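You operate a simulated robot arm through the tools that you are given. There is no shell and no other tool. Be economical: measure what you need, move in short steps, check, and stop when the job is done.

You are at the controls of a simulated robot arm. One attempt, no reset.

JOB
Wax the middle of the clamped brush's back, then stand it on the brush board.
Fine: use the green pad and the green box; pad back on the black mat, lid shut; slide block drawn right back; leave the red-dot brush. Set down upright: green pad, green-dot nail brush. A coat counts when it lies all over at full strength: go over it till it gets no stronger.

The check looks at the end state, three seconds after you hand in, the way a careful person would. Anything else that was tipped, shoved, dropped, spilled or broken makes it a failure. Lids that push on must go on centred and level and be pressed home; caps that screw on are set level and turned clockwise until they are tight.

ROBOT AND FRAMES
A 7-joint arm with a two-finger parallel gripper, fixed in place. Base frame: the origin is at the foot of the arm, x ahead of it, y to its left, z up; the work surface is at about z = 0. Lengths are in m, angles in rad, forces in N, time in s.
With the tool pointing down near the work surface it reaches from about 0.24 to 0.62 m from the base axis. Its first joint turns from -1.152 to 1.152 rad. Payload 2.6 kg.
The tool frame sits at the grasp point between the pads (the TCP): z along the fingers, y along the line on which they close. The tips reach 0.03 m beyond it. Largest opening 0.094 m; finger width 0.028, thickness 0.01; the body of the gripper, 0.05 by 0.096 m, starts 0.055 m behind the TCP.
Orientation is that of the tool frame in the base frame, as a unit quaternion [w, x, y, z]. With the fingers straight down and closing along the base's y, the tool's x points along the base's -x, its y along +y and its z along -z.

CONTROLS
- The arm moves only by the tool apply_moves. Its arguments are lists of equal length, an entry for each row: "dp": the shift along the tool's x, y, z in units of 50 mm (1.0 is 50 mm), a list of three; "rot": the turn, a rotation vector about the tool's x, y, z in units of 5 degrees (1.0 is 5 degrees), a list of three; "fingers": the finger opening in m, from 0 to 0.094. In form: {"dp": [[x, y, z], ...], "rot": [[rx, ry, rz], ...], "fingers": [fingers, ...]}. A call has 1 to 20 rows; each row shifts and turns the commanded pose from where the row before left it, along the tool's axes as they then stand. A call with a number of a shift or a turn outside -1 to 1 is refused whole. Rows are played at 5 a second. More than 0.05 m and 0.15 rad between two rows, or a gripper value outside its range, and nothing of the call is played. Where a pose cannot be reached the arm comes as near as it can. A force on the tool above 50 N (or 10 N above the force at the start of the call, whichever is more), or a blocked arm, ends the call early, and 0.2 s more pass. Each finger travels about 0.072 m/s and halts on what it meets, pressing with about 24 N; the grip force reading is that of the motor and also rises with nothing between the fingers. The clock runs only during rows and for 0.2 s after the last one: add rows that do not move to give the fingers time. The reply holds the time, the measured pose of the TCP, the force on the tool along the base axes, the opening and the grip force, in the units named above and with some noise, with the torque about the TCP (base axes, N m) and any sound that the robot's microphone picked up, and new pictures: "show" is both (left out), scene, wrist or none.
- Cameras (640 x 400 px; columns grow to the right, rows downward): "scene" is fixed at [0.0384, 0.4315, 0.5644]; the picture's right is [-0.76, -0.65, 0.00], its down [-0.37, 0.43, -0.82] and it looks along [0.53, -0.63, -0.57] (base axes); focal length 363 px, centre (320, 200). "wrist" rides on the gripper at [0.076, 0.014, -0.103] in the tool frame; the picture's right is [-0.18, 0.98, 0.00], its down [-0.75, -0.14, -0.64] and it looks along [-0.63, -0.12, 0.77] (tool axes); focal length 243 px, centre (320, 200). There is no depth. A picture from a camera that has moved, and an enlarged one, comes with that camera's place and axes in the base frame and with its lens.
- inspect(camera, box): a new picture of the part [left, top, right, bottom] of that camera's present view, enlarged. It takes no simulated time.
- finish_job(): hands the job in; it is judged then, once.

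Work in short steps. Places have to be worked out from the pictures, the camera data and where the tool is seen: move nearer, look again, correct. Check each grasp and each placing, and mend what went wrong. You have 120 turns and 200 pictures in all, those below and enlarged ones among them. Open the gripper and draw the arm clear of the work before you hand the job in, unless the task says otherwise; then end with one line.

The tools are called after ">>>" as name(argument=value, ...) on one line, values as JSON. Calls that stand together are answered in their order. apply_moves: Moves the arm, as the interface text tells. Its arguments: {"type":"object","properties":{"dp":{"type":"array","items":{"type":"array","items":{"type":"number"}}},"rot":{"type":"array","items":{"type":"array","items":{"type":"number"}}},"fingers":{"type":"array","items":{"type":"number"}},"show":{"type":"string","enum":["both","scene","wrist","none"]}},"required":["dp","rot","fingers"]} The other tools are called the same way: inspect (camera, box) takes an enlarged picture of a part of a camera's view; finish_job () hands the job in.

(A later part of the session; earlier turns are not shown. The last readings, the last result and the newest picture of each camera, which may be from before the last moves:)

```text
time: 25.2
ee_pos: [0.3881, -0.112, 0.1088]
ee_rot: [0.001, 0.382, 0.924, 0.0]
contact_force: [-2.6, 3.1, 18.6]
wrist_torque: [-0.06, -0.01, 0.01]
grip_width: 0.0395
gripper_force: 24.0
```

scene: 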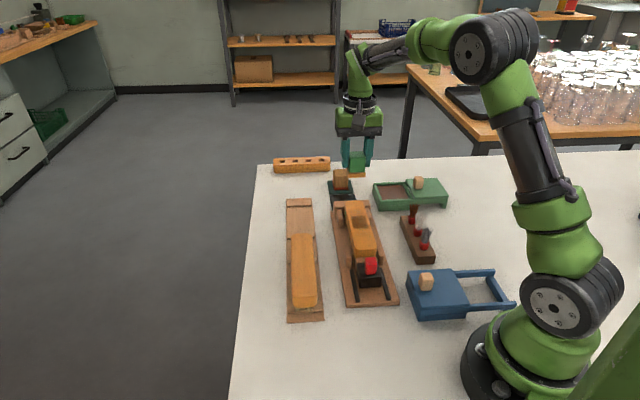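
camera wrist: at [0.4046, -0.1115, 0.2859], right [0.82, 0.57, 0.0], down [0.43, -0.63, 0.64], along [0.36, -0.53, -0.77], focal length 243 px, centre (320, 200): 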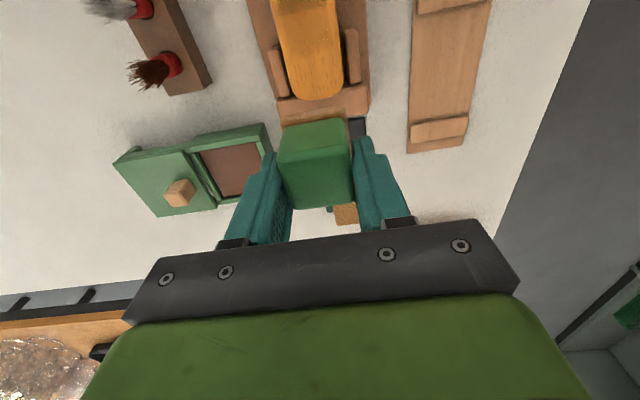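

In contact at 18 N, centred. Stroke in three lanes.

>>> apply_moves(dp=[[0.12, 0, 0], [0.12, 0, 0], [-0.16, 0, 0], [-0.16, 0, 0], [-0.16, 0, 0], [0, 0.08, 0], [0.16, 0, 0], [0.16, 0, 0], [0.16, 0, 0], [-0.16, 0, 0], [-0.16, 0, 0], [-0.16, 0, 0], [0, -0.1, 0], [0, -0.1, 0], [0.16, 0, 0], [0.16, 0, 0], [0.16, 0, 0], [-0.16, 0, 0], [-0.16, 0, 0], [-0.16, 0, 0]], rot=[[0, 0, 0], [0, 0, 0], [0, 0, 0], [0, 0, 0], [0, 0, 0], [0, 0, 0], [0, 0, 0], [0, 0, 0], [0, 0, 0], [0, 0, 0], [0, 0, 0], [0, 0, 0], [0, 0, 0], [0, 0, 0], [0, 0, 0], [0, 0, 0], [0, 0, 0], [0, 0, 0], [0, 0, 0], [0, 0, 0]], fingers=[0.02, 0.02, 0.02, 0.02, 0.02, 0.02, 0.02, 0.02, 0.02, 0.02, 0.02, 0.02, 0.02, 0.02, 0.02, 0.02, 0.02, 0.02, 0.02, 0.02], show="none")

>>> apply_moves(dp=[[0.12, 0.06, 0], [0.12, 0.06, 0], [0, 0, -0.6], [0, 0, -0.8], [-0.9, 0, 0], [-0.9, 0, 0], [0, 0, 0]], rot=[[0, 0, 0], [0, 0, 0], [0, 0, 0], [0, 0, 0], [0, 0, 0], [0, 0, 0], [0, 0, 0]], fingers=[0.02, 0.02, 0.02, 0.02, 0.02, 0.02, 0.02], show="none")

>>> inspect(camera="scene", box=[320, 180, 400, 280])

```text
time: 29.4
ee_pos: [0.3934, -0.1263, 0.1102]
ee_rot: [-0.001, 0.383, 0.924, 0.0]
contact_force: [-0.4, -0.2, 0.4]
wrist_torque: [0.0, 0.02, 0.0]
grip_width: 0.0396
gripper_force: 23.4
```

```text
time: 31.0
ee_pos: [0.4496, -0.1764, 0.1757]
ee_rot: [-0.001, 0.383, 0.924, 0.0]
contact_force: [0.3, -0.3, -0.4]
wrist_torque: [-0.01, 0.01, -0.01]
grip_width: 0.0396
gripper_force: 24.2
```

```text
4.00 times, centred on (360, 230) of scene
camera zoom: at [0.0385, 0.4315, 0.5644], right [-0.76, -0.65, 0.0], down [-0.37, 0.43, -0.82], along [0.53, -0.63, -0.57], focal length 1454 px, centre (160, 80)
```

zoom: 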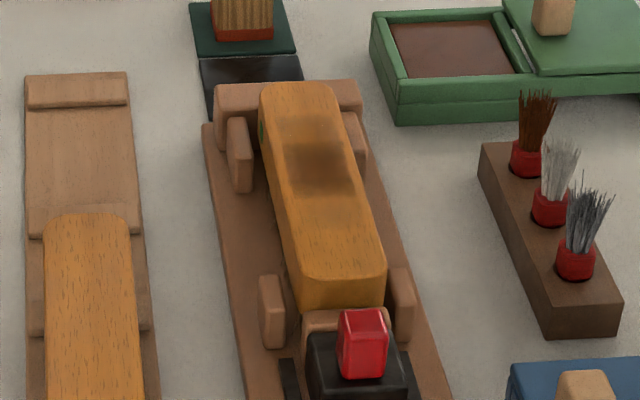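

Force had faded during the strokes, so little was added. Look at the felt to see whether it's still loaded.

>>> inspect(camera="scene", box=[330, 130, 390, 190])

>>> inspect(camera="scene", box=[330, 190, 390, 260])

```text
6.67 times, centred on (360, 160) of scene
camera zoom: at [0.0385, 0.4315, 0.5644], right [-0.76, -0.65, 0.0], down [-0.37, 0.43, -0.82], along [0.53, -0.63, -0.57], focal length 2423 px, centre (53, 467)
```

zoom: 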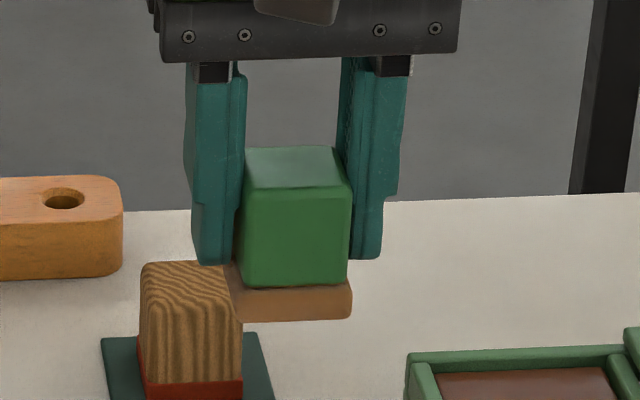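

```text
5.71 times, centred on (360, 225) of scene
camera zoom: at [0.0385, 0.4315, 0.5644], right [-0.76, -0.65, 0.0], down [-0.37, 0.43, -0.82], along [0.53, -0.63, -0.57], focal length 2077 px, centre (91, 57)
```

zoom: 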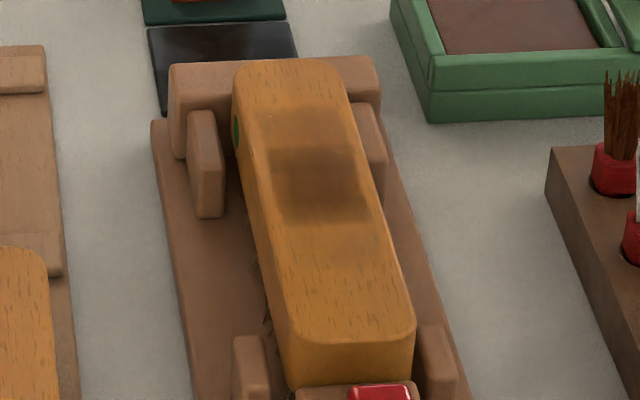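

Felt still tan, dark patch well centred. Go down again and rub with force checks between short calls.

>>> apply_moves(dp=[[0.9, 0, 0], [0.87, 0.02, 0], [0, 0, 0.7], [0, 0, 0.5], [0, 0, 0.15], [0, 0, 0], [0.12, 0, 0], [0.12, 0, 0], [-0.12, 0, 0], [-0.12, 0, 0]], rot=[[0, 0, 0], [0, 0, 0], [0, 0, 0], [0, 0, 0], [0, 0, 0], [0, 0, 0], [0, 0, 0], [0, 0, 0], [0, 0, 0], [0, 0, 0]], fingers=[0.02, 0.02, 0.02, 0.02, 0.02, 0.02, 0.02, 0.02, 0.02, 0.02], show="none")

```text
time: 33.2
ee_pos: [0.3908, -0.113, 0.1109]
ee_rot: [0.001, 0.383, 0.924, 0.001]
contact_force: [0.4, 0.3, -0.3]
wrist_torque: [0.04, 0.03, 0.0]
grip_width: 0.0397
gripper_force: 24.2
```

No contact at 0.111; lower 3 mm.

>>> apply_moves(dp=[[0, 0, 0.04], [0.02, -0.02, 0.04], [0, 0, 0]], rot=[[0, 0, 0], [0, 0, 0], [0, 0, 0]], fingers=[0.02, 0.02, 0.02], show="none")

```text
time: 34.0
ee_pos: [0.3892, -0.1147, 0.1066]
ee_rot: [0.002, 0.383, 0.924, 0.0]
contact_force: [-0.1, 1.9, 3.4]
wrist_torque: [0.01, -0.07, 0.0]
grip_width: 0.0396
gripper_force: 24.2
```

Light contact. Press 1.5 mm more and stroke along, then check force.

>>> apply_moves(dp=[[0, 0, 0.03], [0.12, 0, 0], [0.12, 0, 0], [-0.12, 0, 0], [-0.12, 0, 0], [-0.12, 0, 0], [-0.12, 0, 0], [0.12, 0, 0], [0.12, 0, 0]], rot=[[0, 0, 0], [0, 0, 0], [0, 0, 0], [0, 0, 0], [0, 0, 0], [0, 0, 0], [0, 0, 0], [0, 0, 0], [0, 0, 0]], fingers=[0.02, 0.02, 0.02, 0.02, 0.02, 0.02, 0.02, 0.02, 0.02], show="none")

```text
time: 36.0
ee_pos: [0.3896, -0.1126, 0.1063]
ee_rot: [0.0, 0.382, 0.924, -0.001]
contact_force: [0.4, -0.3, 0.5]
wrist_torque: [0.01, -0.01, 0.02]
grip_width: 0.0391
gripper_force: 24.2
```

Force fades again; check whether the pad is slipping in the grip or the brush is sinking.

>>> inspect(camera="scene", box=[320, 160, 400, 260])

>>> inspect(camera="wrist", box=[240, 60, 400, 220])

```text
4.00 times, centred on (360, 210) of scene
camera zoom: at [0.0385, 0.4315, 0.5644], right [-0.76, -0.65, 0.0], down [-0.37, 0.43, -0.82], along [0.53, -0.63, -0.57], focal length 1454 px, centre (160, 160)
```

zoom: 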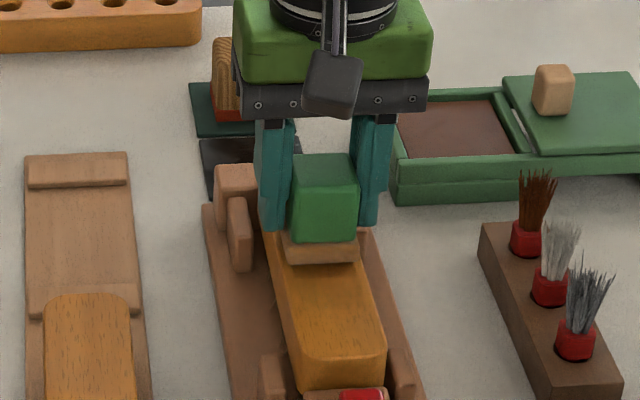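

```text
2.50 times, centred on (320, 140) of wrist
camera zoom: at [0.3461, -0.0511, 0.2085], right [0.83, 0.56, 0.0], down [0.43, -0.63, 0.64], along [0.36, -0.53, -0.77], focal length 606 px, centre (320, 350)
```

zoom: 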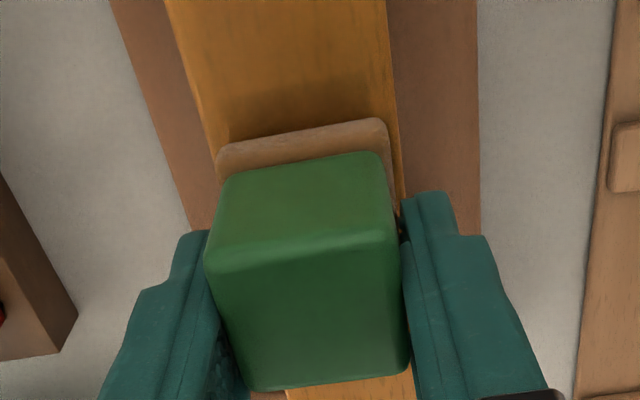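

The pad has slid up ~4–5 mm in the grip; fingertips are nearing the felt's ledge, which will stop it. Continue with small downward creep while stroking the side lanes.

>>> apply_moves(dp=[[0, 0, 0.03], [0.12, 0.05, 0.01], [0.12, 0.05, 0.01], [-0.12, 0, 0.01], [-0.12, 0, 0], [-0.12, 0, 0.01], [-0.12, 0, 0], [0.12, -0.05, 0.01], [0.12, -0.05, 0.01], [0, 0, 0]], rot=[[0, 0, 0], [0, 0, 0], [0, 0, 0], [0, 0, 0], [0, 0, 0], [0, 0, 0], [0, 0, 0], [0, 0, 0], [0, 0, 0], [0, 0, 0]], fingers=[0.02, 0.02, 0.02, 0.02, 0.02, 0.02, 0.02, 0.02, 0.02, 0.02], show="none")

```text
time: 38.2
ee_pos: [0.3879, -0.1129, 0.1002]
ee_rot: [0.001, 0.382, 0.924, 0.0]
contact_force: [4.3, -3.9, 10.7]
wrist_torque: [-0.2, -0.22, -0.02]
grip_width: 0.0394
gripper_force: 23.5
```

Check what gave: pad slip or brush sinking.

>>> inspect(camera="scene", box=[330, 180, 390, 240])

```text
6.67 times, centred on (360, 210) of scene
camera zoom: at [0.0384, 0.4315, 0.5644], right [-0.76, -0.65, 0.0], down [-0.37, 0.43, -0.82], along [0.53, -0.63, -0.57], focal length 2423 px, centre (53, 133)
```

zoom: 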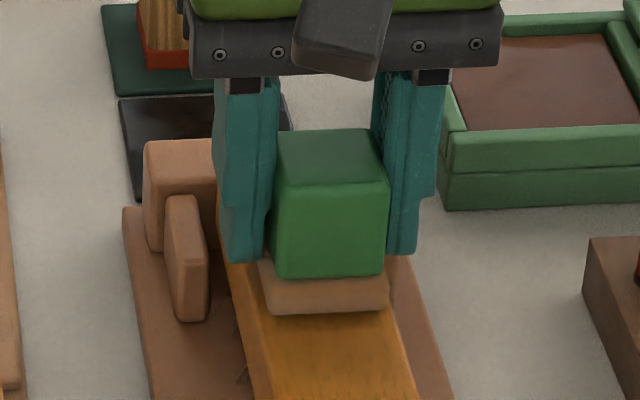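

Fingertips now sit on the felt's ledge. Rub all three lanes at this height.

>>> apply_moves(dp=[[0.12, 0, 0], [0.12, 0, 0], [-0.12, 0.05, 0], [-0.12, 0.05, 0], [-0.12, 0, 0], [-0.12, 0, 0], [0.12, 0, 0], [0.12, 0, 0], [0.12, 0, 0], [0.12, -0.05, 0], [-0.12, -0.05, 0], [-0.12, -0.05, 0], [-0.12, -0.05, 0], [-0.12, 0, 0], [0.12, 0, 0], [0.12, 0, 0], [0.12, 0.05, 0], [0.12, 0.05, 0], [-0.12, 0, 0], [-0.12, 0, 0]], rot=[[0, 0, 0], [0, 0, 0], [0, 0, 0], [0, 0, 0], [0, 0, 0], [0, 0, 0], [0, 0, 0], [0, 0, 0], [0, 0, 0], [0, 0, 0], [0, 0, 0], [0, 0, 0], [0, 0, 0], [0, 0, 0], [0, 0, 0], [0, 0, 0], [0, 0, 0], [0, 0, 0], [0, 0, 0], [0, 0, 0]], fingers=[0.02, 0.02, 0.02, 0.02, 0.02, 0.02, 0.02, 0.02, 0.02, 0.02, 0.02, 0.02, 0.02, 0.02, 0.02, 0.02, 0.02, 0.02, 0.02, 0.02], show="none")

>>> apply_moves(dp=[[0, 0, -0.6], [0, 0, -0.9], [-0.9, 0, 0], [-0.9, 0, 0], [0, 0, 0]], rot=[[0, 0, 0], [0, 0, 0], [0, 0, 0], [0, 0, 0], [0, 0, 0]], fingers=[0.02, 0.02, 0.02, 0.02, 0.02], show="none")

>>> inspect(camera="scene", box=[330, 190, 390, 260])

```text
time: 42.4
ee_pos: [0.3886, -0.1136, 0.1011]
ee_rot: [0.0, 0.383, 0.924, 0.0]
contact_force: [-2.7, 2.2, 6.6]
wrist_torque: [0.01, 0.09, -0.05]
grip_width: 0.0397
gripper_force: 24.3
```

```text
time: 43.6
ee_pos: [0.4568, -0.1818, 0.1793]
ee_rot: [0.0, 0.383, 0.924, 0.0]
contact_force: [1.1, -0.8, -0.8]
wrist_torque: [0.05, 0.0, -0.01]
grip_width: 0.0395
gripper_force: 23.8
```

```text
5.71 times, centred on (360, 225) of scene
camera zoom: at [0.0385, 0.4315, 0.5644], right [-0.76, -0.65, 0.0], down [-0.37, 0.43, -0.82], along [0.53, -0.63, -0.57], focal length 2077 px, centre (91, 57)
```

zoom: 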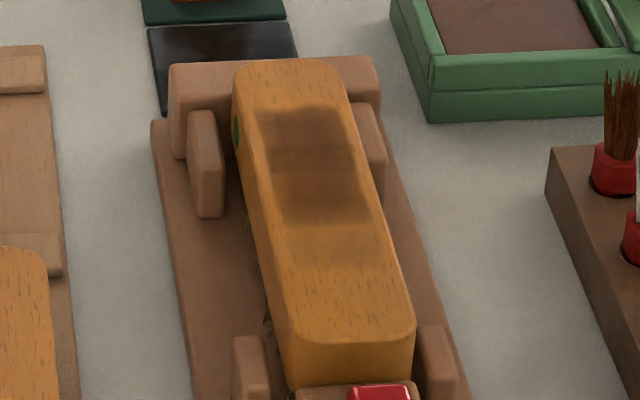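

The patch is now darker and covers a≈0.326–0.398, slightly toward the far end (brush middle ≈0.346). I do more passes shifted ~14 mm nearer.

>>> apply_moves(dp=[[0.85, 0, 0], [0.85, 0, 0], [0.43, 0, 0], [0, 0, 0.7], [0, 0, 0.7], [0, 0, 0.1], [0, 0, 0]], rot=[[0, 0, 0], [0, 0, 0], [0, 0, 0], [0, 0, 0], [0, 0, 0], [0, 0, 0], [0, 0, 0]], fingers=[0.02, 0.02, 0.02, 0.02, 0.02, 0.02, 0.02], show="none")

```text
time: 45.2
ee_pos: [0.3798, -0.1022, 0.1028]
ee_rot: [0.0, 0.382, 0.924, 0.001]
contact_force: [0.4, 0.1, -0.7]
wrist_torque: [-0.01, 0.03, 0.0]
grip_width: 0.0393
gripper_force: 24.2
```

Aligned at a≈0.341; lower onto the surface.

>>> apply_moves(dp=[[0, -0.04, 0.04], [0, 0, 0.03], [0, 0, 0]], rot=[[0, 0, 0], [0, 0, 0], [0, 0, 0]], fingers=[0.02, 0.02, 0.02], show="none")

```text
time: 46.0
ee_pos: [0.3772, -0.103, 0.0986]
ee_rot: [0.003, 0.382, 0.924, 0.0]
contact_force: [7.1, 5.8, 19.1]
wrist_torque: [0.23, -0.09, -0.02]
grip_width: 0.0395
gripper_force: 24.4
```

19 N contact. Rub three lanes ±12 mm.

>>> apply_moves(dp=[[0.12, 0, 0], [0.12, 0, 0], [-0.12, 0.05, 0], [-0.12, 0.05, 0], [-0.12, 0, 0], [-0.12, 0, 0], [0.12, 0, 0], [0.12, 0, 0], [0.12, 0, 0], [0.12, -0.05, 0], [-0.12, -0.05, 0], [-0.12, -0.05, 0], [-0.12, -0.05, 0], [-0.12, 0, 0], [0.12, 0, 0], [0.12, 0, 0], [0.12, 0.05, 0], [0.12, 0.05, 0], [-0.12, 0, 0], [-0.12, 0, 0]], rot=[[0, 0, 0], [0, 0, 0], [0, 0, 0], [0, 0, 0], [0, 0, 0], [0, 0, 0], [0, 0, 0], [0, 0, 0], [0, 0, 0], [0, 0, 0], [0, 0, 0], [0, 0, 0], [0, 0, 0], [0, 0, 0], [0, 0, 0], [0, 0, 0], [0, 0, 0], [0, 0, 0], [0, 0, 0], [0, 0, 0]], fingers=[0.02, 0.02, 0.02, 0.02, 0.02, 0.02, 0.02, 0.02, 0.02, 0.02, 0.02, 0.02, 0.02, 0.02, 0.02, 0.02, 0.02, 0.02, 0.02, 0.02], show="none")

>>> apply_moves(dp=[[0, 0, -0.6], [0, 0, -0.9], [-0.9, 0, 0], [-0.9, 0, 0], [-0.4, 0, 0], [0, 0, 0]], rot=[[0, 0, 0], [0, 0, 0], [0, 0, 0], [0, 0, 0], [0, 0, 0], [0, 0, 0]], fingers=[0.02, 0.02, 0.02, 0.02, 0.02, 0.02], show="none")

>>> inspect(camera="scene", box=[330, 190, 390, 260])

>>> inspect(camera="scene", box=[330, 130, 390, 190])

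```text
time: 50.2
ee_pos: [0.3759, -0.104, 0.0981]
ee_rot: [0.0, 0.383, 0.924, 0.001]
contact_force: [0.2, -0.2, -0.1]
wrist_torque: [0.0, -0.01, 0.04]
grip_width: 0.0394
gripper_force: 23.6
```

```text
time: 51.6
ee_pos: [0.4566, -0.1834, 0.1745]
ee_rot: [0.0, 0.383, 0.924, 0.0]
contact_force: [-0.1, 0.7, 0.4]
wrist_torque: [-0.02, -0.03, 0.01]
grip_width: 0.0396
gripper_force: 24.2
```

```text
5.71 times, centred on (360, 225) of scene
camera zoom: at [0.0385, 0.4315, 0.5644], right [-0.76, -0.65, 0.0], down [-0.37, 0.43, -0.82], along [0.53, -0.63, -0.57], focal length 2077 px, centre (91, 57)
```

zoom: 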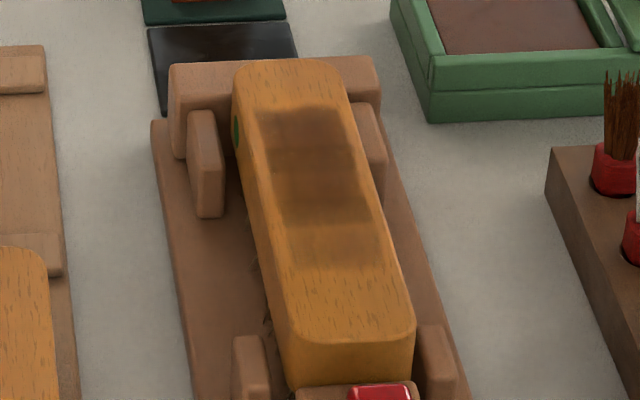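

```text
6.67 times, centred on (360, 160) of scene
camera zoom: at [0.0385, 0.4315, 0.5644], right [-0.76, -0.65, 0.0], down [-0.37, 0.43, -0.82], along [0.53, -0.63, -0.57], focal length 2423 px, centre (53, 467)
```

zoom: 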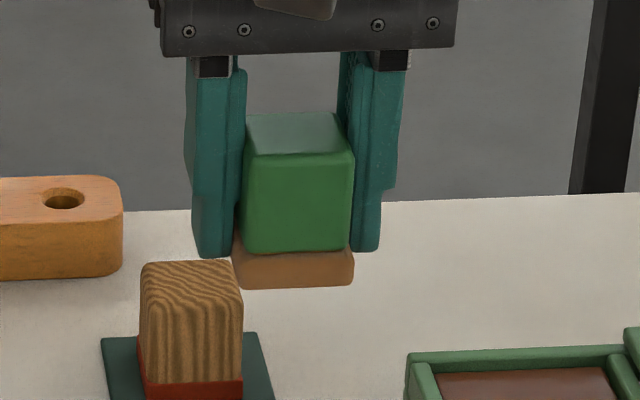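

The pad keeps creeping up in the grip, so force fades. I'll set it on its mat, regrip lower on the fingers, re-dip, and press more lightly.

>>> apply_moves(dp=[[-0.7, 0.1, 0], [-0.69, 0.09, 0], [0, 0, 0.8], [0, 0, 0.8], [0, 0, 0.7], [0, 0, 0.2], [0, 0, 0]], rot=[[0, 0, 0], [0, 0, 0], [0, 0, 0], [0, 0, 0], [0, 0, 0], [0, 0, 0], [0, 0, 0]], fingers=[0.02, 0.02, 0.02, 0.02, 0.02, 0.02, 0.02], show="wrist")

>>> inspect(camera="scene", box=[310, 140, 390, 220])

```text
time: 53.2
ee_pos: [0.5106, -0.2241, 0.047]
ee_rot: [0.0, 0.383, 0.924, -0.001]
contact_force: [-0.7, 0.0, 0.0]
wrist_torque: [0.0, 0.0, -0.02]
grip_width: 0.0397
gripper_force: 23.9
camera wrist: at [0.4675, -0.1613, 0.1503], right [0.83, 0.56, 0.0], down [0.43, -0.63, 0.64], along [0.36, -0.53, -0.77], focal length 243 px, centre (320, 200)
```

wrist: 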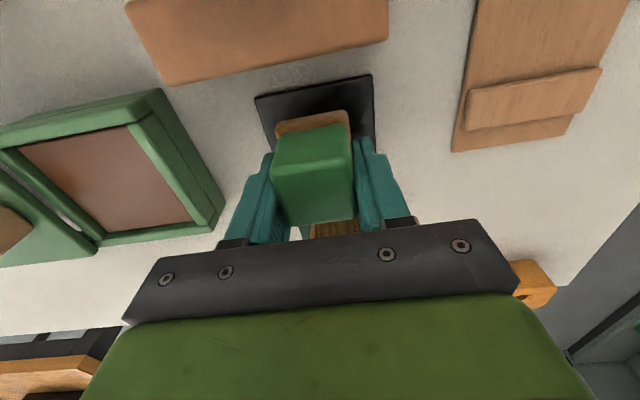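

```text
5.00 times, centred on (350, 180) of scene
camera zoom: at [0.0385, 0.4315, 0.5644], right [-0.76, -0.65, 0.0], down [-0.37, 0.43, -0.82], along [0.53, -0.63, -0.57], focal length 1817 px, centre (170, 300)
```

zoom: 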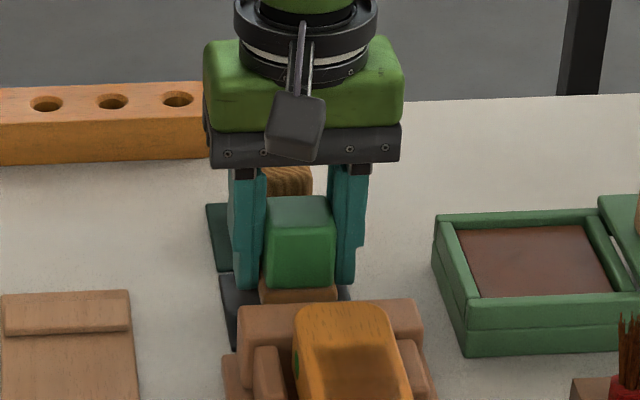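

Lower onto the mat until contact.

>>> apply_moves(dp=[[0, 0, 0.07], [0, 0, 0.06], [0, 0, 0]], rot=[[0, 0, 0], [0, 0, 0], [0, 0, 0]], fingers=[0.02, 0.02, 0.02], show="none")

```text
time: 54.0
ee_pos: [0.5108, -0.2254, 0.042]
ee_rot: [0.0, 0.383, 0.924, -0.001]
contact_force: [0.4, 0.4, -1.0]
wrist_torque: [-0.01, 0.01, -0.01]
grip_width: 0.0394
gripper_force: 24.3
```

No contact yet; continue in small steps.

>>> apply_moves(dp=[[0, 0, 0.04], [0, 0, 0.04], [0, 0, 0]], rot=[[0, 0, 0], [0, 0, 0], [0, 0, 0]], fingers=[0.02, 0.02, 0.02], show="none")

```text
time: 54.8
ee_pos: [0.51, -0.2242, 0.0368]
ee_rot: [0.001, 0.383, 0.924, 0.0]
contact_force: [-0.2, -0.1, 0.4]
wrist_torque: [0.01, 0.0, -0.01]
grip_width: 0.0394
gripper_force: 24.4
```

>>> inspect(camera="scene", box=[320, 160, 380, 210])

>>> inspect(camera="wrist", box=[230, 60, 390, 160])

```text
8.00 times, centred on (350, 185) of scene
camera zoom: at [0.0385, 0.4315, 0.5644], right [-0.76, -0.65, 0.0], down [-0.37, 0.43, -0.82], along [0.53, -0.63, -0.57], focal length 2907 px, centre (80, 320)
```

zoom: 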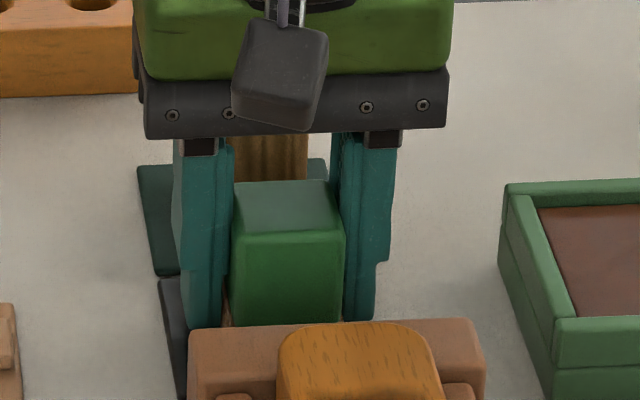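

```text
4.00 times, centred on (310, 110) of wrist
camera zoom: at [0.4673, -0.1613, 0.1399], right [0.82, 0.57, 0.0], down [0.43, -0.63, 0.64], along [0.36, -0.53, -0.77], focal length 970 px, centre (360, 560)
```

zoom: 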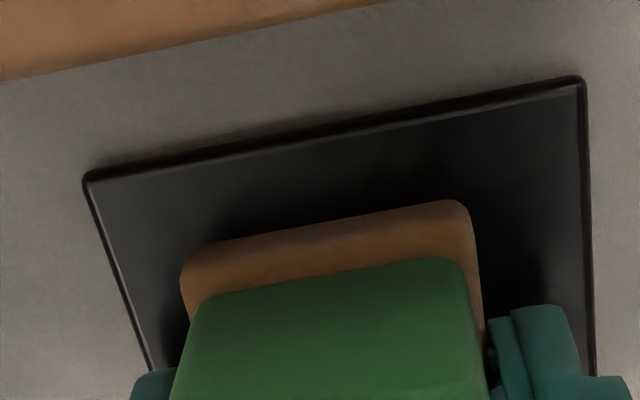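

Nearly down; lower another 2 mm with check.

>>> apply_moves(dp=[[0, 0, 0.03], [0, 0, 0.02], [0, 0, 0]], rot=[[0, 0, 0], [0, 0, 0], [0, 0, 0]], fingers=[0.02, 0.02, 0.02], show="none")

```text
time: 55.6
ee_pos: [0.5102, -0.2237, 0.0351]
ee_rot: [0.0, 0.382, 0.924, 0.0]
contact_force: [-0.2, 1.4, 4.6]
wrist_torque: [0.09, 0.1, -0.02]
grip_width: 0.0398
gripper_force: 24.7
```

Contact. Open, rise 17 mm, and regrip the pad.

>>> apply_moves(dp=[[0, 0, 0], [0, 0, 0], [0, 0, -0.17], [0.06, 0, -0.17], [0, 0, 0], [0, 0, 0], [0, 0, 0], [0, 0, 0]], rot=[[0, 0, 0], [0, 0, 0], [0, 0, 0], [0, 0, 0], [0, 0, 0], [0, 0, 0], [0, 0, 0], [0, 0, 0]], fingers=[0.06, 0.06, 0.06, 0.06, 0.06, 0.02, 0.02, 0.02], show="wrist")

>>> inspect(camera="scene", box=[320, 160, 380, 210])

```text
time: 57.4
ee_pos: [0.5085, -0.2206, 0.0509]
ee_rot: [0.0, 0.382, 0.924, 0.0]
contact_force: [1.7, -0.8, 0.2]
wrist_torque: [0.0, 0.0, 0.0]
grip_width: 0.0392
gripper_force: 24.0
camera wrist: at [0.4645, -0.1596, 0.1538], right [0.82, 0.57, 0.0], down [0.43, -0.63, 0.64], along [0.36, -0.53, -0.77], focal length 243 px, centre (320, 200)
```

wrist: 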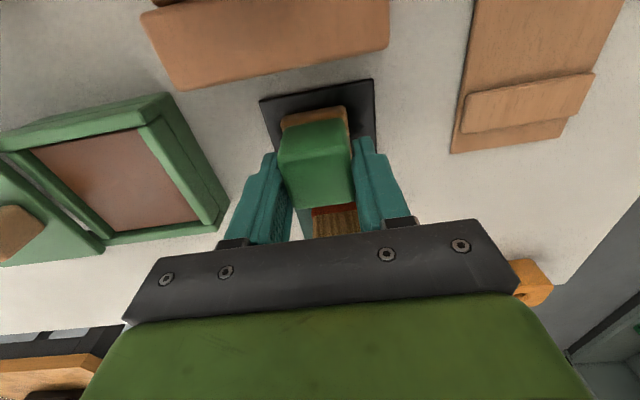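

```text
8.00 times, centred on (350, 185) of scene
camera zoom: at [0.0384, 0.4315, 0.5644], right [-0.76, -0.65, 0.0], down [-0.37, 0.43, -0.82], along [0.53, -0.63, -0.57], focal length 2907 px, centre (80, 320)
```

zoom: 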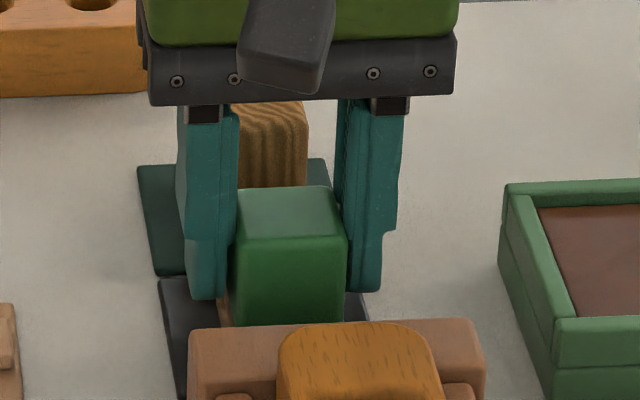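

Regripped at a good height. Return to the wax for a re-dip.

>>> apply_moves(dp=[[0, 0, -0.5], [0, 0, -0.75], [0, 0, -0.75], [0.02, -0.85, 0], [0.02, -0.85, 0], [0.01, -0.86, 0], [0, 0, 0.7], [0, 0, 0.6], [0, 0, 0]], rot=[[0, 0, 0], [0, 0, 0], [0, 0, 0], [0, 0, 0], [0, 0, 0], [0, 0, 0], [0, 0, 0], [0, 0, 0], [0, 0, 0]], fingers=[0.02, 0.02, 0.02, 0.02, 0.02, 0.02, 0.02, 0.02, 0.02], show="wrist")

>>> inspect(camera="scene", box=[360, 150, 460, 220])

```text
time: 59.4
ee_pos: [0.4155, -0.3119, 0.0852]
ee_rot: [0.0, 0.383, 0.924, 0.001]
contact_force: [0.7, 0.2, -0.6]
wrist_torque: [0.03, -0.01, 0.01]
grip_width: 0.0396
gripper_force: 23.9
camera wrist: at [0.3731, -0.2496, 0.1883], right [0.83, 0.56, 0.0], down [0.43, -0.63, 0.64], along [0.36, -0.53, -0.77], focal length 243 px, centre (320, 200)
```

wrist: 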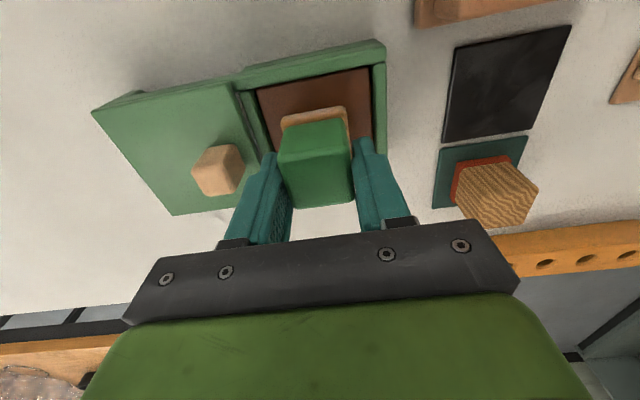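

```text
5.71 times, centred on (410, 185) of scene
camera zoom: at [0.0385, 0.4315, 0.5644], right [-0.76, -0.65, 0.0], down [-0.37, 0.43, -0.82], along [0.53, -0.63, -0.57], focal length 2077 px, centre (-194, 286)
```

zoom: 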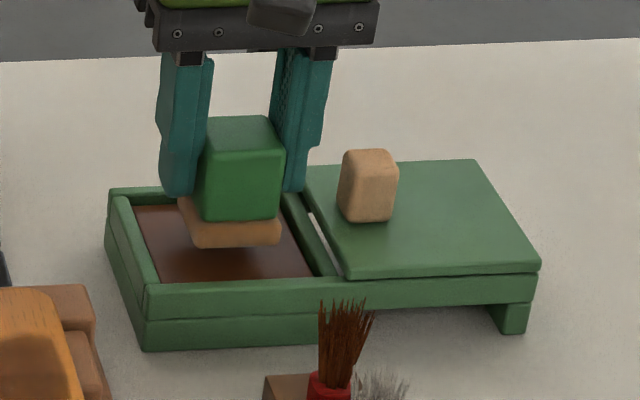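

Well placed in the window. Lower to light contact and dwell.

>>> apply_moves(dp=[[0, 0, 0.08], [0, 0, 0.06], [0, 0, 0.04], [0, 0, 0], [0, 0, 0]], rot=[[0, 0, 0], [0, 0, 0], [0, 0, 0], [0, 0, 0], [0, 0, 0]], fingers=[0.02, 0.02, 0.02, 0.02, 0.02], show="none")

>>> inspect(camera="scene", box=[360, 150, 460, 220])

```text
time: 60.6
ee_pos: [0.4144, -0.3114, 0.0774]
ee_rot: [0.0, 0.382, 0.924, -0.001]
contact_force: [-0.5, -0.5, -0.5]
wrist_torque: [0.01, 0.0, 0.0]
grip_width: 0.0398
gripper_force: 23.9
```

```text
5.71 times, centred on (410, 185) of scene
camera zoom: at [0.0385, 0.4315, 0.5644], right [-0.76, -0.65, 0.0], down [-0.37, 0.43, -0.82], along [0.53, -0.63, -0.57], focal length 2077 px, centre (-194, 286)
```

zoom: 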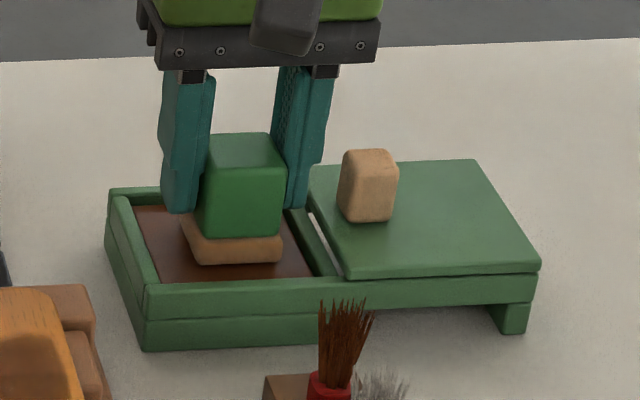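

>>> apply_moves(dp=[[0, 0, 0.04], [0, 0, 0.02], [0, 0, 0], [0, 0, 0]], rot=[[0, 0, 0], [0, 0, 0], [0, 0, 0], [0, 0, 0]], fingers=[0.02, 0.02, 0.02, 0.02], show="none")

```text
time: 61.6
ee_pos: [0.4141, -0.3111, 0.0757]
ee_rot: [0.001, 0.383, 0.924, -0.001]
contact_force: [-2.3, 1.6, 11.2]
wrist_torque: [0.14, 0.16, 0.01]
grip_width: 0.0396
gripper_force: 23.8
```

Loaded. Lift, carry back over the brush centre and stop just above it.

>>> apply_moves(dp=[[0, 0, -0.3], [0, 0, -0.8], [0, 0, -0.9], [0, 0, -0.5], [0, 0.8, 0], [0, 0.8, 0], [0, 0.82, 0], [0.84, 0, 0], [0.83, 0, 0], [0.83, 0, 0], [0.83, 0, 0], [0, 0, 0.85], [0, 0, 0.8], [0, 0, 0]], rot=[[0, 0, 0], [0, 0, 0], [0, 0, 0], [0, 0, 0], [0, 0, 0], [0, 0, 0], [0, 0, 0], [0, 0, 0], [0, 0, 0], [0, 0, 0], [0, 0, 0], [0, 0, 0], [0, 0, 0], [0, 0, 0]], fingers=[0.02, 0.02, 0.02, 0.02, 0.02, 0.02, 0.02, 0.02, 0.02, 0.02, 0.02, 0.02, 0.02, 0.02], show="none")

>>> inspect(camera="wrist", box=[240, 0, 400, 160])

>>> inspect(camera="scene", box=[320, 180, 400, 280])

```text
time: 64.6
ee_pos: [0.3795, -0.1092, 0.1154]
ee_rot: [0.001, 0.383, 0.924, 0.0]
contact_force: [-0.1, -0.4, -0.5]
wrist_torque: [0.02, 0.0, -0.01]
grip_width: 0.0396
gripper_force: 24.1
```

```text
2.50 times, centred on (320, 80) of wrist
camera zoom: at [0.3364, -0.0475, 0.2172], right [0.83, 0.56, 0.0], down [0.43, -0.63, 0.64], along [0.36, -0.53, -0.77], focal length 606 px, centre (320, 500)
```

zoom: 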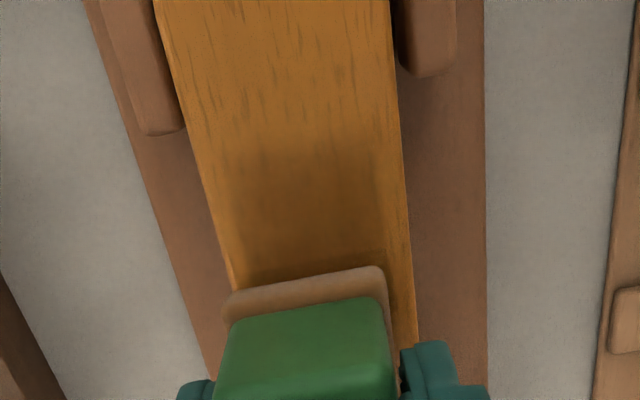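

```text
4.00 times, centred on (360, 230) of scene
camera zoom: at [0.0384, 0.4315, 0.5644], right [-0.76, -0.65, 0.0], down [-0.37, 0.43, -0.82], along [0.53, -0.63, -0.57], focal length 1454 px, centre (160, 80)
```

zoom: 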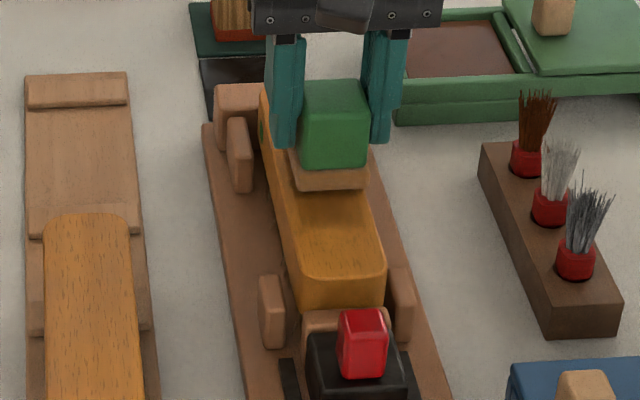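

Right-edge (+b) strip is the barest. Lower gently to light contact with a small +b shift.

>>> apply_moves(dp=[[0, 0.1, 0.04], [0, 0.06, 0.03], [0, 0, 0.01], [0, 0, 0]], rot=[[0, 0, 0], [0, 0, 0], [0, 0, 0], [0, 0, 0]], fingers=[0.02, 0.02, 0.02, 0.02], show="none")

```text
time: 65.6
ee_pos: [0.3877, -0.1019, 0.1123]
ee_rot: [0.0, 0.382, 0.924, 0.0]
contact_force: [0.9, 0.2, -0.9]
wrist_torque: [0.01, -0.02, -0.01]
grip_width: 0.0396
gripper_force: 24.4
```

>>> apply_moves(dp=[[0, -0.04, 0.03], [0, 0, 0.02], [0, 0, 0]], rot=[[0, 0, 0], [0, 0, 0], [0, 0, 0]], fingers=[0.02, 0.02, 0.02], show="none")

```text
time: 66.4
ee_pos: [0.3863, -0.1025, 0.1118]
ee_rot: [0.001, 0.383, 0.924, 0.0]
contact_force: [-2.0, 1.1, 18.4]
wrist_torque: [0.15, 0.15, -0.03]
grip_width: 0.0395
gripper_force: 23.9
```

Contact on the +b lane. Stroke ±14 mm along it twice.

>>> apply_moves(dp=[[0.14, 0, 0], [0.14, 0, 0], [-0.14, 0, 0], [-0.14, 0, 0], [-0.14, 0, 0.01], [-0.14, 0, 0], [0.14, 0, 0], [0.14, 0, 0], [0.14, 0, 0.01], [0.14, 0, 0], [-0.14, 0, 0], [-0.14, 0, 0]], rot=[[0, 0, 0], [0, 0, 0], [0, 0, 0], [0, 0, 0], [0, 0, 0], [0, 0, 0], [0, 0, 0], [0, 0, 0], [0, 0, 0], [0, 0, 0], [0, 0, 0], [0, 0, 0]], fingers=[0.02, 0.02, 0.02, 0.02, 0.02, 0.02, 0.02, 0.02, 0.02, 0.02, 0.02, 0.02], show="none")

```text
time: 69.0
ee_pos: [0.3889, -0.1043, 0.1098]
ee_rot: [0.0, 0.383, 0.924, 0.0]
contact_force: [0.2, 0.5, -0.5]
wrist_torque: [0.0, 0.01, -0.01]
grip_width: 0.0395
gripper_force: 23.8
```

Force gone again; shift to the −b lane, press down 2.5 mm and check.

>>> apply_moves(dp=[[0, -0.12, 0.02], [0, -0.12, 0.02], [0, 0, 0.01], [0, 0, 0]], rot=[[0, 0, 0], [0, 0, 0], [0, 0, 0], [0, 0, 0]], fingers=[0.02, 0.02, 0.02, 0.02], show="none")

```text
time: 70.0
ee_pos: [0.3792, -0.1113, 0.1086]
ee_rot: [0.002, 0.381, 0.924, 0.001]
contact_force: [8.3, 3.2, 18.3]
wrist_torque: [0.06, -0.04, -0.01]
grip_width: 0.0398
gripper_force: 23.9
```

Good contact at b≈0.189. Stroke that lane, with slight downward creep to hold force.

>>> apply_moves(dp=[[0.14, 0, 0], [0.14, 0, 0.01], [-0.14, 0, 0], [-0.14, 0, 0.01], [-0.14, 0, 0.01], [-0.14, 0, 0], [0.14, 0, 0.01], [0.14, 0, 0], [0.14, 0, 0.01], [0.14, 0, 0], [-0.14, 0, 0.01], [-0.14, 0, 0]], rot=[[0, 0, 0], [0, 0, 0], [0, 0, 0], [0, 0, 0], [0, 0, 0], [0, 0, 0], [0, 0, 0], [0, 0, 0], [0, 0, 0], [0, 0, 0], [0, 0, 0], [0, 0, 0]], fingers=[0.02, 0.02, 0.02, 0.02, 0.02, 0.02, 0.02, 0.02, 0.02, 0.02, 0.02, 0.02], show="none")

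>>> apply_moves(dp=[[0.14, 0.05, 0.01], [0.14, 0.05, 0.01], [-0.14, 0, 0.01], [-0.14, 0, 0], [-0.14, 0, 0.01], [-0.14, 0, 0], [0.14, 0.05, 0.01], [0.14, 0.05, 0], [0.14, 0, 0.01], [0.14, 0, 0], [-0.14, 0, 0.01], [-0.14, 0, 0]], rot=[[0, 0, 0], [0, 0, 0], [0, 0, 0], [0, 0, 0], [0, 0, 0], [0, 0, 0], [0, 0, 0], [0, 0, 0], [0, 0, 0], [0, 0, 0], [0, 0, 0], [0, 0, 0]], fingers=[0.02, 0.02, 0.02, 0.02, 0.02, 0.02, 0.02, 0.02, 0.02, 0.02, 0.02, 0.02], show="none")

>>> apply_moves(dp=[[0, 0, -0.6], [0, 0, -0.9], [-0.9, 0, 0], [-0.9, 0, 0], [-0.4, 0, 0], [0, 0, 0]], rot=[[0, 0, 0], [0, 0, 0], [0, 0, 0], [0, 0, 0], [0, 0, 0], [0, 0, 0]], fingers=[0.02, 0.02, 0.02, 0.02, 0.02, 0.02], show="none")

>>> inspect(camera="scene", box=[330, 190, 390, 260])

```text
time: 72.6
ee_pos: [0.3787, -0.1107, 0.1041]
ee_rot: [-0.003, 0.383, 0.924, 0.001]
contact_force: [-2.3, 4.4, 12.0]
wrist_torque: [0.1, -0.02, 0.0]
grip_width: 0.0396
gripper_force: 24.0
```

```text
time: 75.2
ee_pos: [0.3853, -0.105, 0.0985]
ee_rot: [-0.002, 0.382, 0.924, 0.001]
contact_force: [-1.0, 1.2, 4.0]
wrist_torque: [0.12, 0.03, 0.01]
grip_width: 0.0396
gripper_force: 24.5
```

```text
time: 76.6
ee_pos: [0.4661, -0.1836, 0.1718]
ee_rot: [0.0, 0.383, 0.924, 0.001]
contact_force: [0.5, 0.1, 0.1]
wrist_torque: [0.01, 0.01, -0.03]
grip_width: 0.0398
gripper_force: 24.2
```

```text
5.71 times, centred on (360, 225) of scene
camera zoom: at [0.0385, 0.4315, 0.5644], right [-0.76, -0.65, 0.0], down [-0.37, 0.43, -0.82], along [0.53, -0.63, -0.57], focal length 2077 px, centre (91, 57)
```

zoom: 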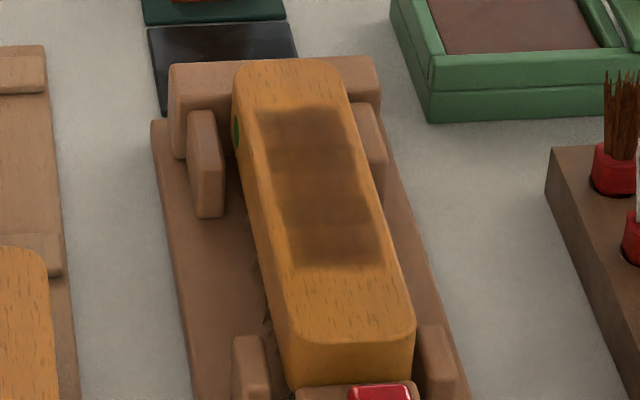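

The patch is now dark with crisp edges, centred on the brush (a≈0.30–0.40), evidently filling the coatable zone. Zoom for evenness, from both cameras.

>>> inspect(camera="scene", box=[345, 205, 377, 240])

>>> inspect(camera="wrist", box=[260, 0, 380, 80])

```text
11.43 times, centred on (361, 222) of scene
camera zoom: at [0.0385, 0.4315, 0.5644], right [-0.76, -0.65, 0.0], down [-0.37, 0.43, -0.82], along [0.53, -0.63, -0.57], focal length 4154 px, centre (-149, -57)
```

zoom: 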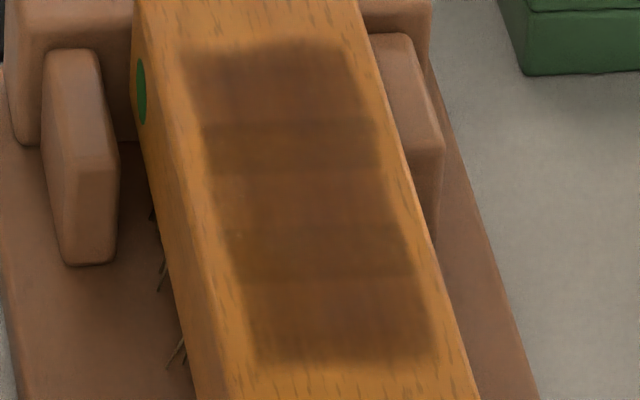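

```text
5.00 times, centred on (320, 40) of wrist
camera zoom: at [0.423, -0.1216, 0.2759], right [0.82, 0.57, 0.0], down [0.43, -0.63, 0.64], along [0.36, -0.53, -0.77], focal length 1213 px, centre (320, 1000)
```

zoom: 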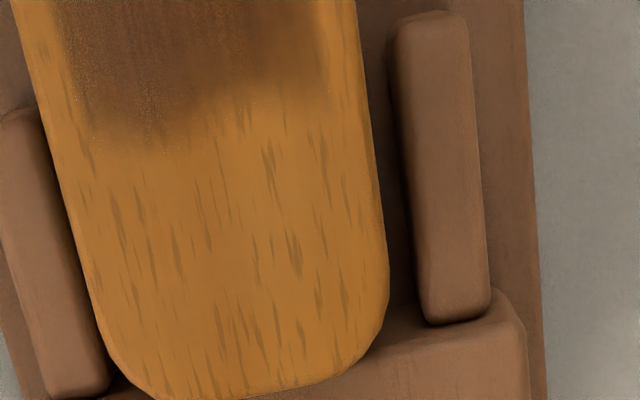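

Cells look nearly alike; I'll do one more full round to verify it gets no stronger. First back to the brush centre, rest the pad there lightly to regrip.

>>> apply_moves(dp=[[0.8, 0, 0], [0.8, 0, 0], [0.67, -0.11, 0], [0, 0, 0.7], [0, 0, 0.6], [0, 0, 0.1], [0, 0, 0.05], [0, 0, 0]], rot=[[0, 0, 0], [0, 0, 0], [0, 0, 0], [0, 0, 0], [0, 0, 0], [0, 0, 0], [0, 0, 0], [0, 0, 0]], fingers=[0.02, 0.02, 0.02, 0.02, 0.02, 0.02, 0.02, 0.02], show="none")

```text
time: 78.4
ee_pos: [0.3799, -0.1058, 0.1032]
ee_rot: [0.0, 0.383, 0.924, 0.0]
contact_force: [0.1, 0.3, -0.6]
wrist_torque: [0.0, 0.0, 0.01]
grip_width: 0.0397
gripper_force: 23.1
```

>>> apply_moves(dp=[[0, 0, 0.04], [0, 0, 0.03], [0, 0, 0]], rot=[[0, 0, 0], [0, 0, 0], [0, 0, 0]], fingers=[0.02, 0.02, 0.02], show="none")

```text
time: 79.2
ee_pos: [0.3794, -0.1058, 0.1003]
ee_rot: [0.0, 0.382, 0.924, 0.0]
contact_force: [0.2, -0.5, 1.8]
wrist_torque: [0.0, -0.01, 0.01]
grip_width: 0.0399
gripper_force: 23.5
```

Contact. Press slightly, open just enough, rise 14 mm, close again.

>>> apply_moves(dp=[[0, 0, 0.02], [0, 0, 0], [0, 0, 0], [0, 0, 0], [0, 0, -0.14], [0, 0, -0.14], [0, 0, 0], [0, 0, 0], [0, 0, 0]], rot=[[0, 0, 0], [0, 0, 0], [0, 0, 0], [0, 0, 0], [0, 0, 0], [0, 0, 0], [0, 0, 0], [0, 0, 0], [0, 0, 0]], fingers=[0.02, 0.02, 0.05, 0.05, 0.05, 0.05, 0.05, 0.02, 0.02], show="none")

>>> inspect(camera="scene", box=[320, 180, 400, 260])

```text
time: 81.2
ee_pos: [0.3789, -0.1053, 0.1103]
ee_rot: [0.0, 0.384, 0.924, 0.0]
contact_force: [0.0, 0.5, 1.9]
wrist_torque: [0.0, 0.1, 0.01]
grip_width: 0.0394
gripper_force: 24.3
```

```text
5.00 times, centred on (360, 220) of scene
camera zoom: at [0.0384, 0.4315, 0.5644], right [-0.76, -0.65, 0.0], down [-0.37, 0.43, -0.82], along [0.53, -0.63, -0.57], focal length 1817 px, centre (120, 100)
```

zoom: 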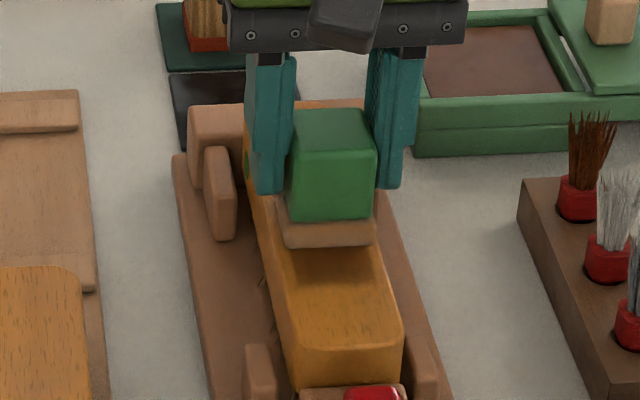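

Regripped on the brush. Now longer strokes ±25 mm, over lanes, with gentle creep.

>>> apply_moves(dp=[[0, 0, 0.03], [0.17, 0.03, 0.01], [0.17, 0.03, 0], [0.16, 0.03, 0.01], [-0.17, 0, 0], [-0.17, 0, 0.01], [-0.17, 0, 0], [-0.17, 0, 0.01], [-0.17, 0, 0], [-0.17, 0, 0.01], [0, -0.1, 0], [0, -0.1, 0.01], [0.17, 0, 0], [0.17, 0, 0.01], [0.17, 0, 0], [0.17, 0, 0.01], [0.17, 0, 0], [0.17, 0, 0.01], [0, 0, 0]], rot=[[0, 0, 0], [0, 0, 0], [0, 0, 0], [0, 0, 0], [0, 0, 0], [0, 0, 0], [0, 0, 0], [0, 0, 0], [0, 0, 0], [0, 0, 0], [0, 0, 0], [0, 0, 0], [0, 0, 0], [0, 0, 0], [0, 0, 0], [0, 0, 0], [0, 0, 0], [0, 0, 0], [0, 0, 0]], fingers=[0.02, 0.02, 0.02, 0.02, 0.02, 0.02, 0.02, 0.02, 0.02, 0.02, 0.02, 0.02, 0.02, 0.02, 0.02, 0.02, 0.02, 0.02, 0.02], show="none")

>>> apply_moves(dp=[[-0.17, 0.05, 0.01], [-0.17, 0.05, 0], [-0.17, 0, 0.01], [-0.17, 0, 0], [-0.17, 0, 0.01], [-0.17, 0, 0], [0.17, 0, 0.01], [0.17, 0, 0], [0.17, 0, 0.01], [0.17, 0, 0], [0.17, 0, 0.01], [0.17, 0, 0], [-0.17, 0, 0.01], [-0.17, 0, 0], [-0.17, 0, 0.01]], rot=[[0, 0, 0], [0, 0, 0], [0, 0, 0], [0, 0, 0], [0, 0, 0], [0, 0, 0], [0, 0, 0], [0, 0, 0], [0, 0, 0], [0, 0, 0], [0, 0, 0], [0, 0, 0], [0, 0, 0], [0, 0, 0], [0, 0, 0]], fingers=[0.02, 0.02, 0.02, 0.02, 0.02, 0.02, 0.02, 0.02, 0.02, 0.02, 0.02, 0.02, 0.02, 0.02, 0.02], show="none")

>>> apply_moves(dp=[[0, 0, -0.6], [0, 0, -0.9], [-0.9, 0, 0], [-0.9, 0, 0], [-0.6, 0, 0], [0, 0, 0]], rot=[[0, 0, 0], [0, 0, 0], [0, 0, 0], [0, 0, 0], [0, 0, 0], [0, 0, 0]], fingers=[0.02, 0.02, 0.02, 0.02, 0.02, 0.02], show="none")

>>> inspect(camera="scene", box=[345, 205, 377, 240])

>>> inspect(camera="scene", box=[330, 190, 390, 260])

```text
time: 85.2
ee_pos: [0.3606, -0.0935, 0.1067]
ee_rot: [0.001, 0.383, 0.924, 0.0]
contact_force: [3.7, -5.3, 14.4]
wrist_torque: [-0.11, -0.08, 0.01]
grip_width: 0.0395
gripper_force: 24.1
```

```text
time: 88.4
ee_pos: [0.3787, -0.1062, 0.1039]
ee_rot: [0.0, 0.381, 0.925, 0.001]
contact_force: [-3.2, 6.5, 17.4]
wrist_torque: [0.13, 0.05, 0.01]
grip_width: 0.0397
gripper_force: 24.3
```

```text
time: 89.8
ee_pos: [0.4642, -0.1896, 0.178]
ee_rot: [0.001, 0.383, 0.924, 0.0]
contact_force: [-0.4, -0.1, 0.2]
wrist_torque: [0.0, -0.01, -0.01]
grip_width: 0.0398
gripper_force: 23.9
```

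```text
11.43 times, centred on (361, 222) of scene
camera zoom: at [0.0385, 0.4315, 0.5644], right [-0.76, -0.65, 0.0], down [-0.37, 0.43, -0.82], along [0.53, -0.63, -0.57], focal length 4154 px, centre (-149, -57)
```

zoom: 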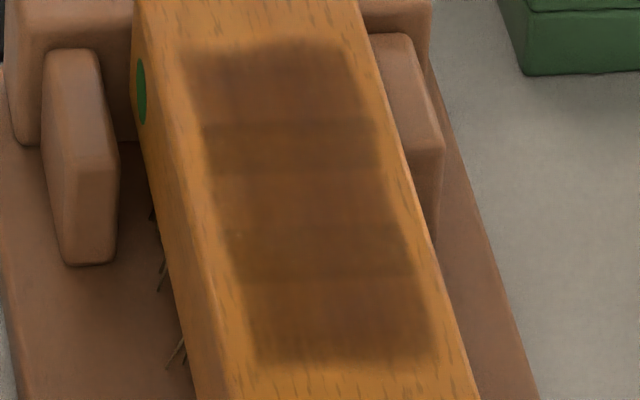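

```text
5.71 times, centred on (360, 225) of scene
camera zoom: at [0.0385, 0.4315, 0.5644], right [-0.76, -0.65, 0.0], down [-0.37, 0.43, -0.82], along [0.53, -0.63, -0.57], focal length 2077 px, centre (91, 57)
```

zoom: 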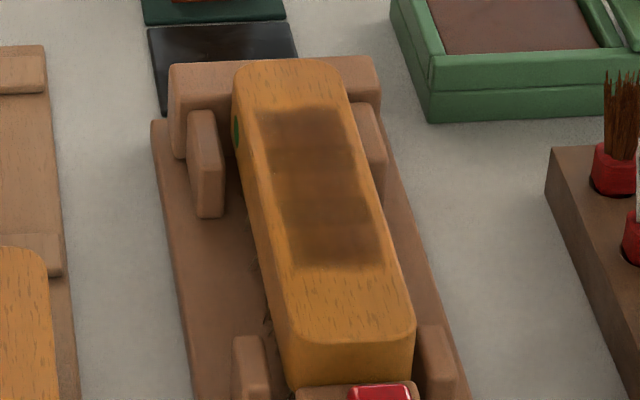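

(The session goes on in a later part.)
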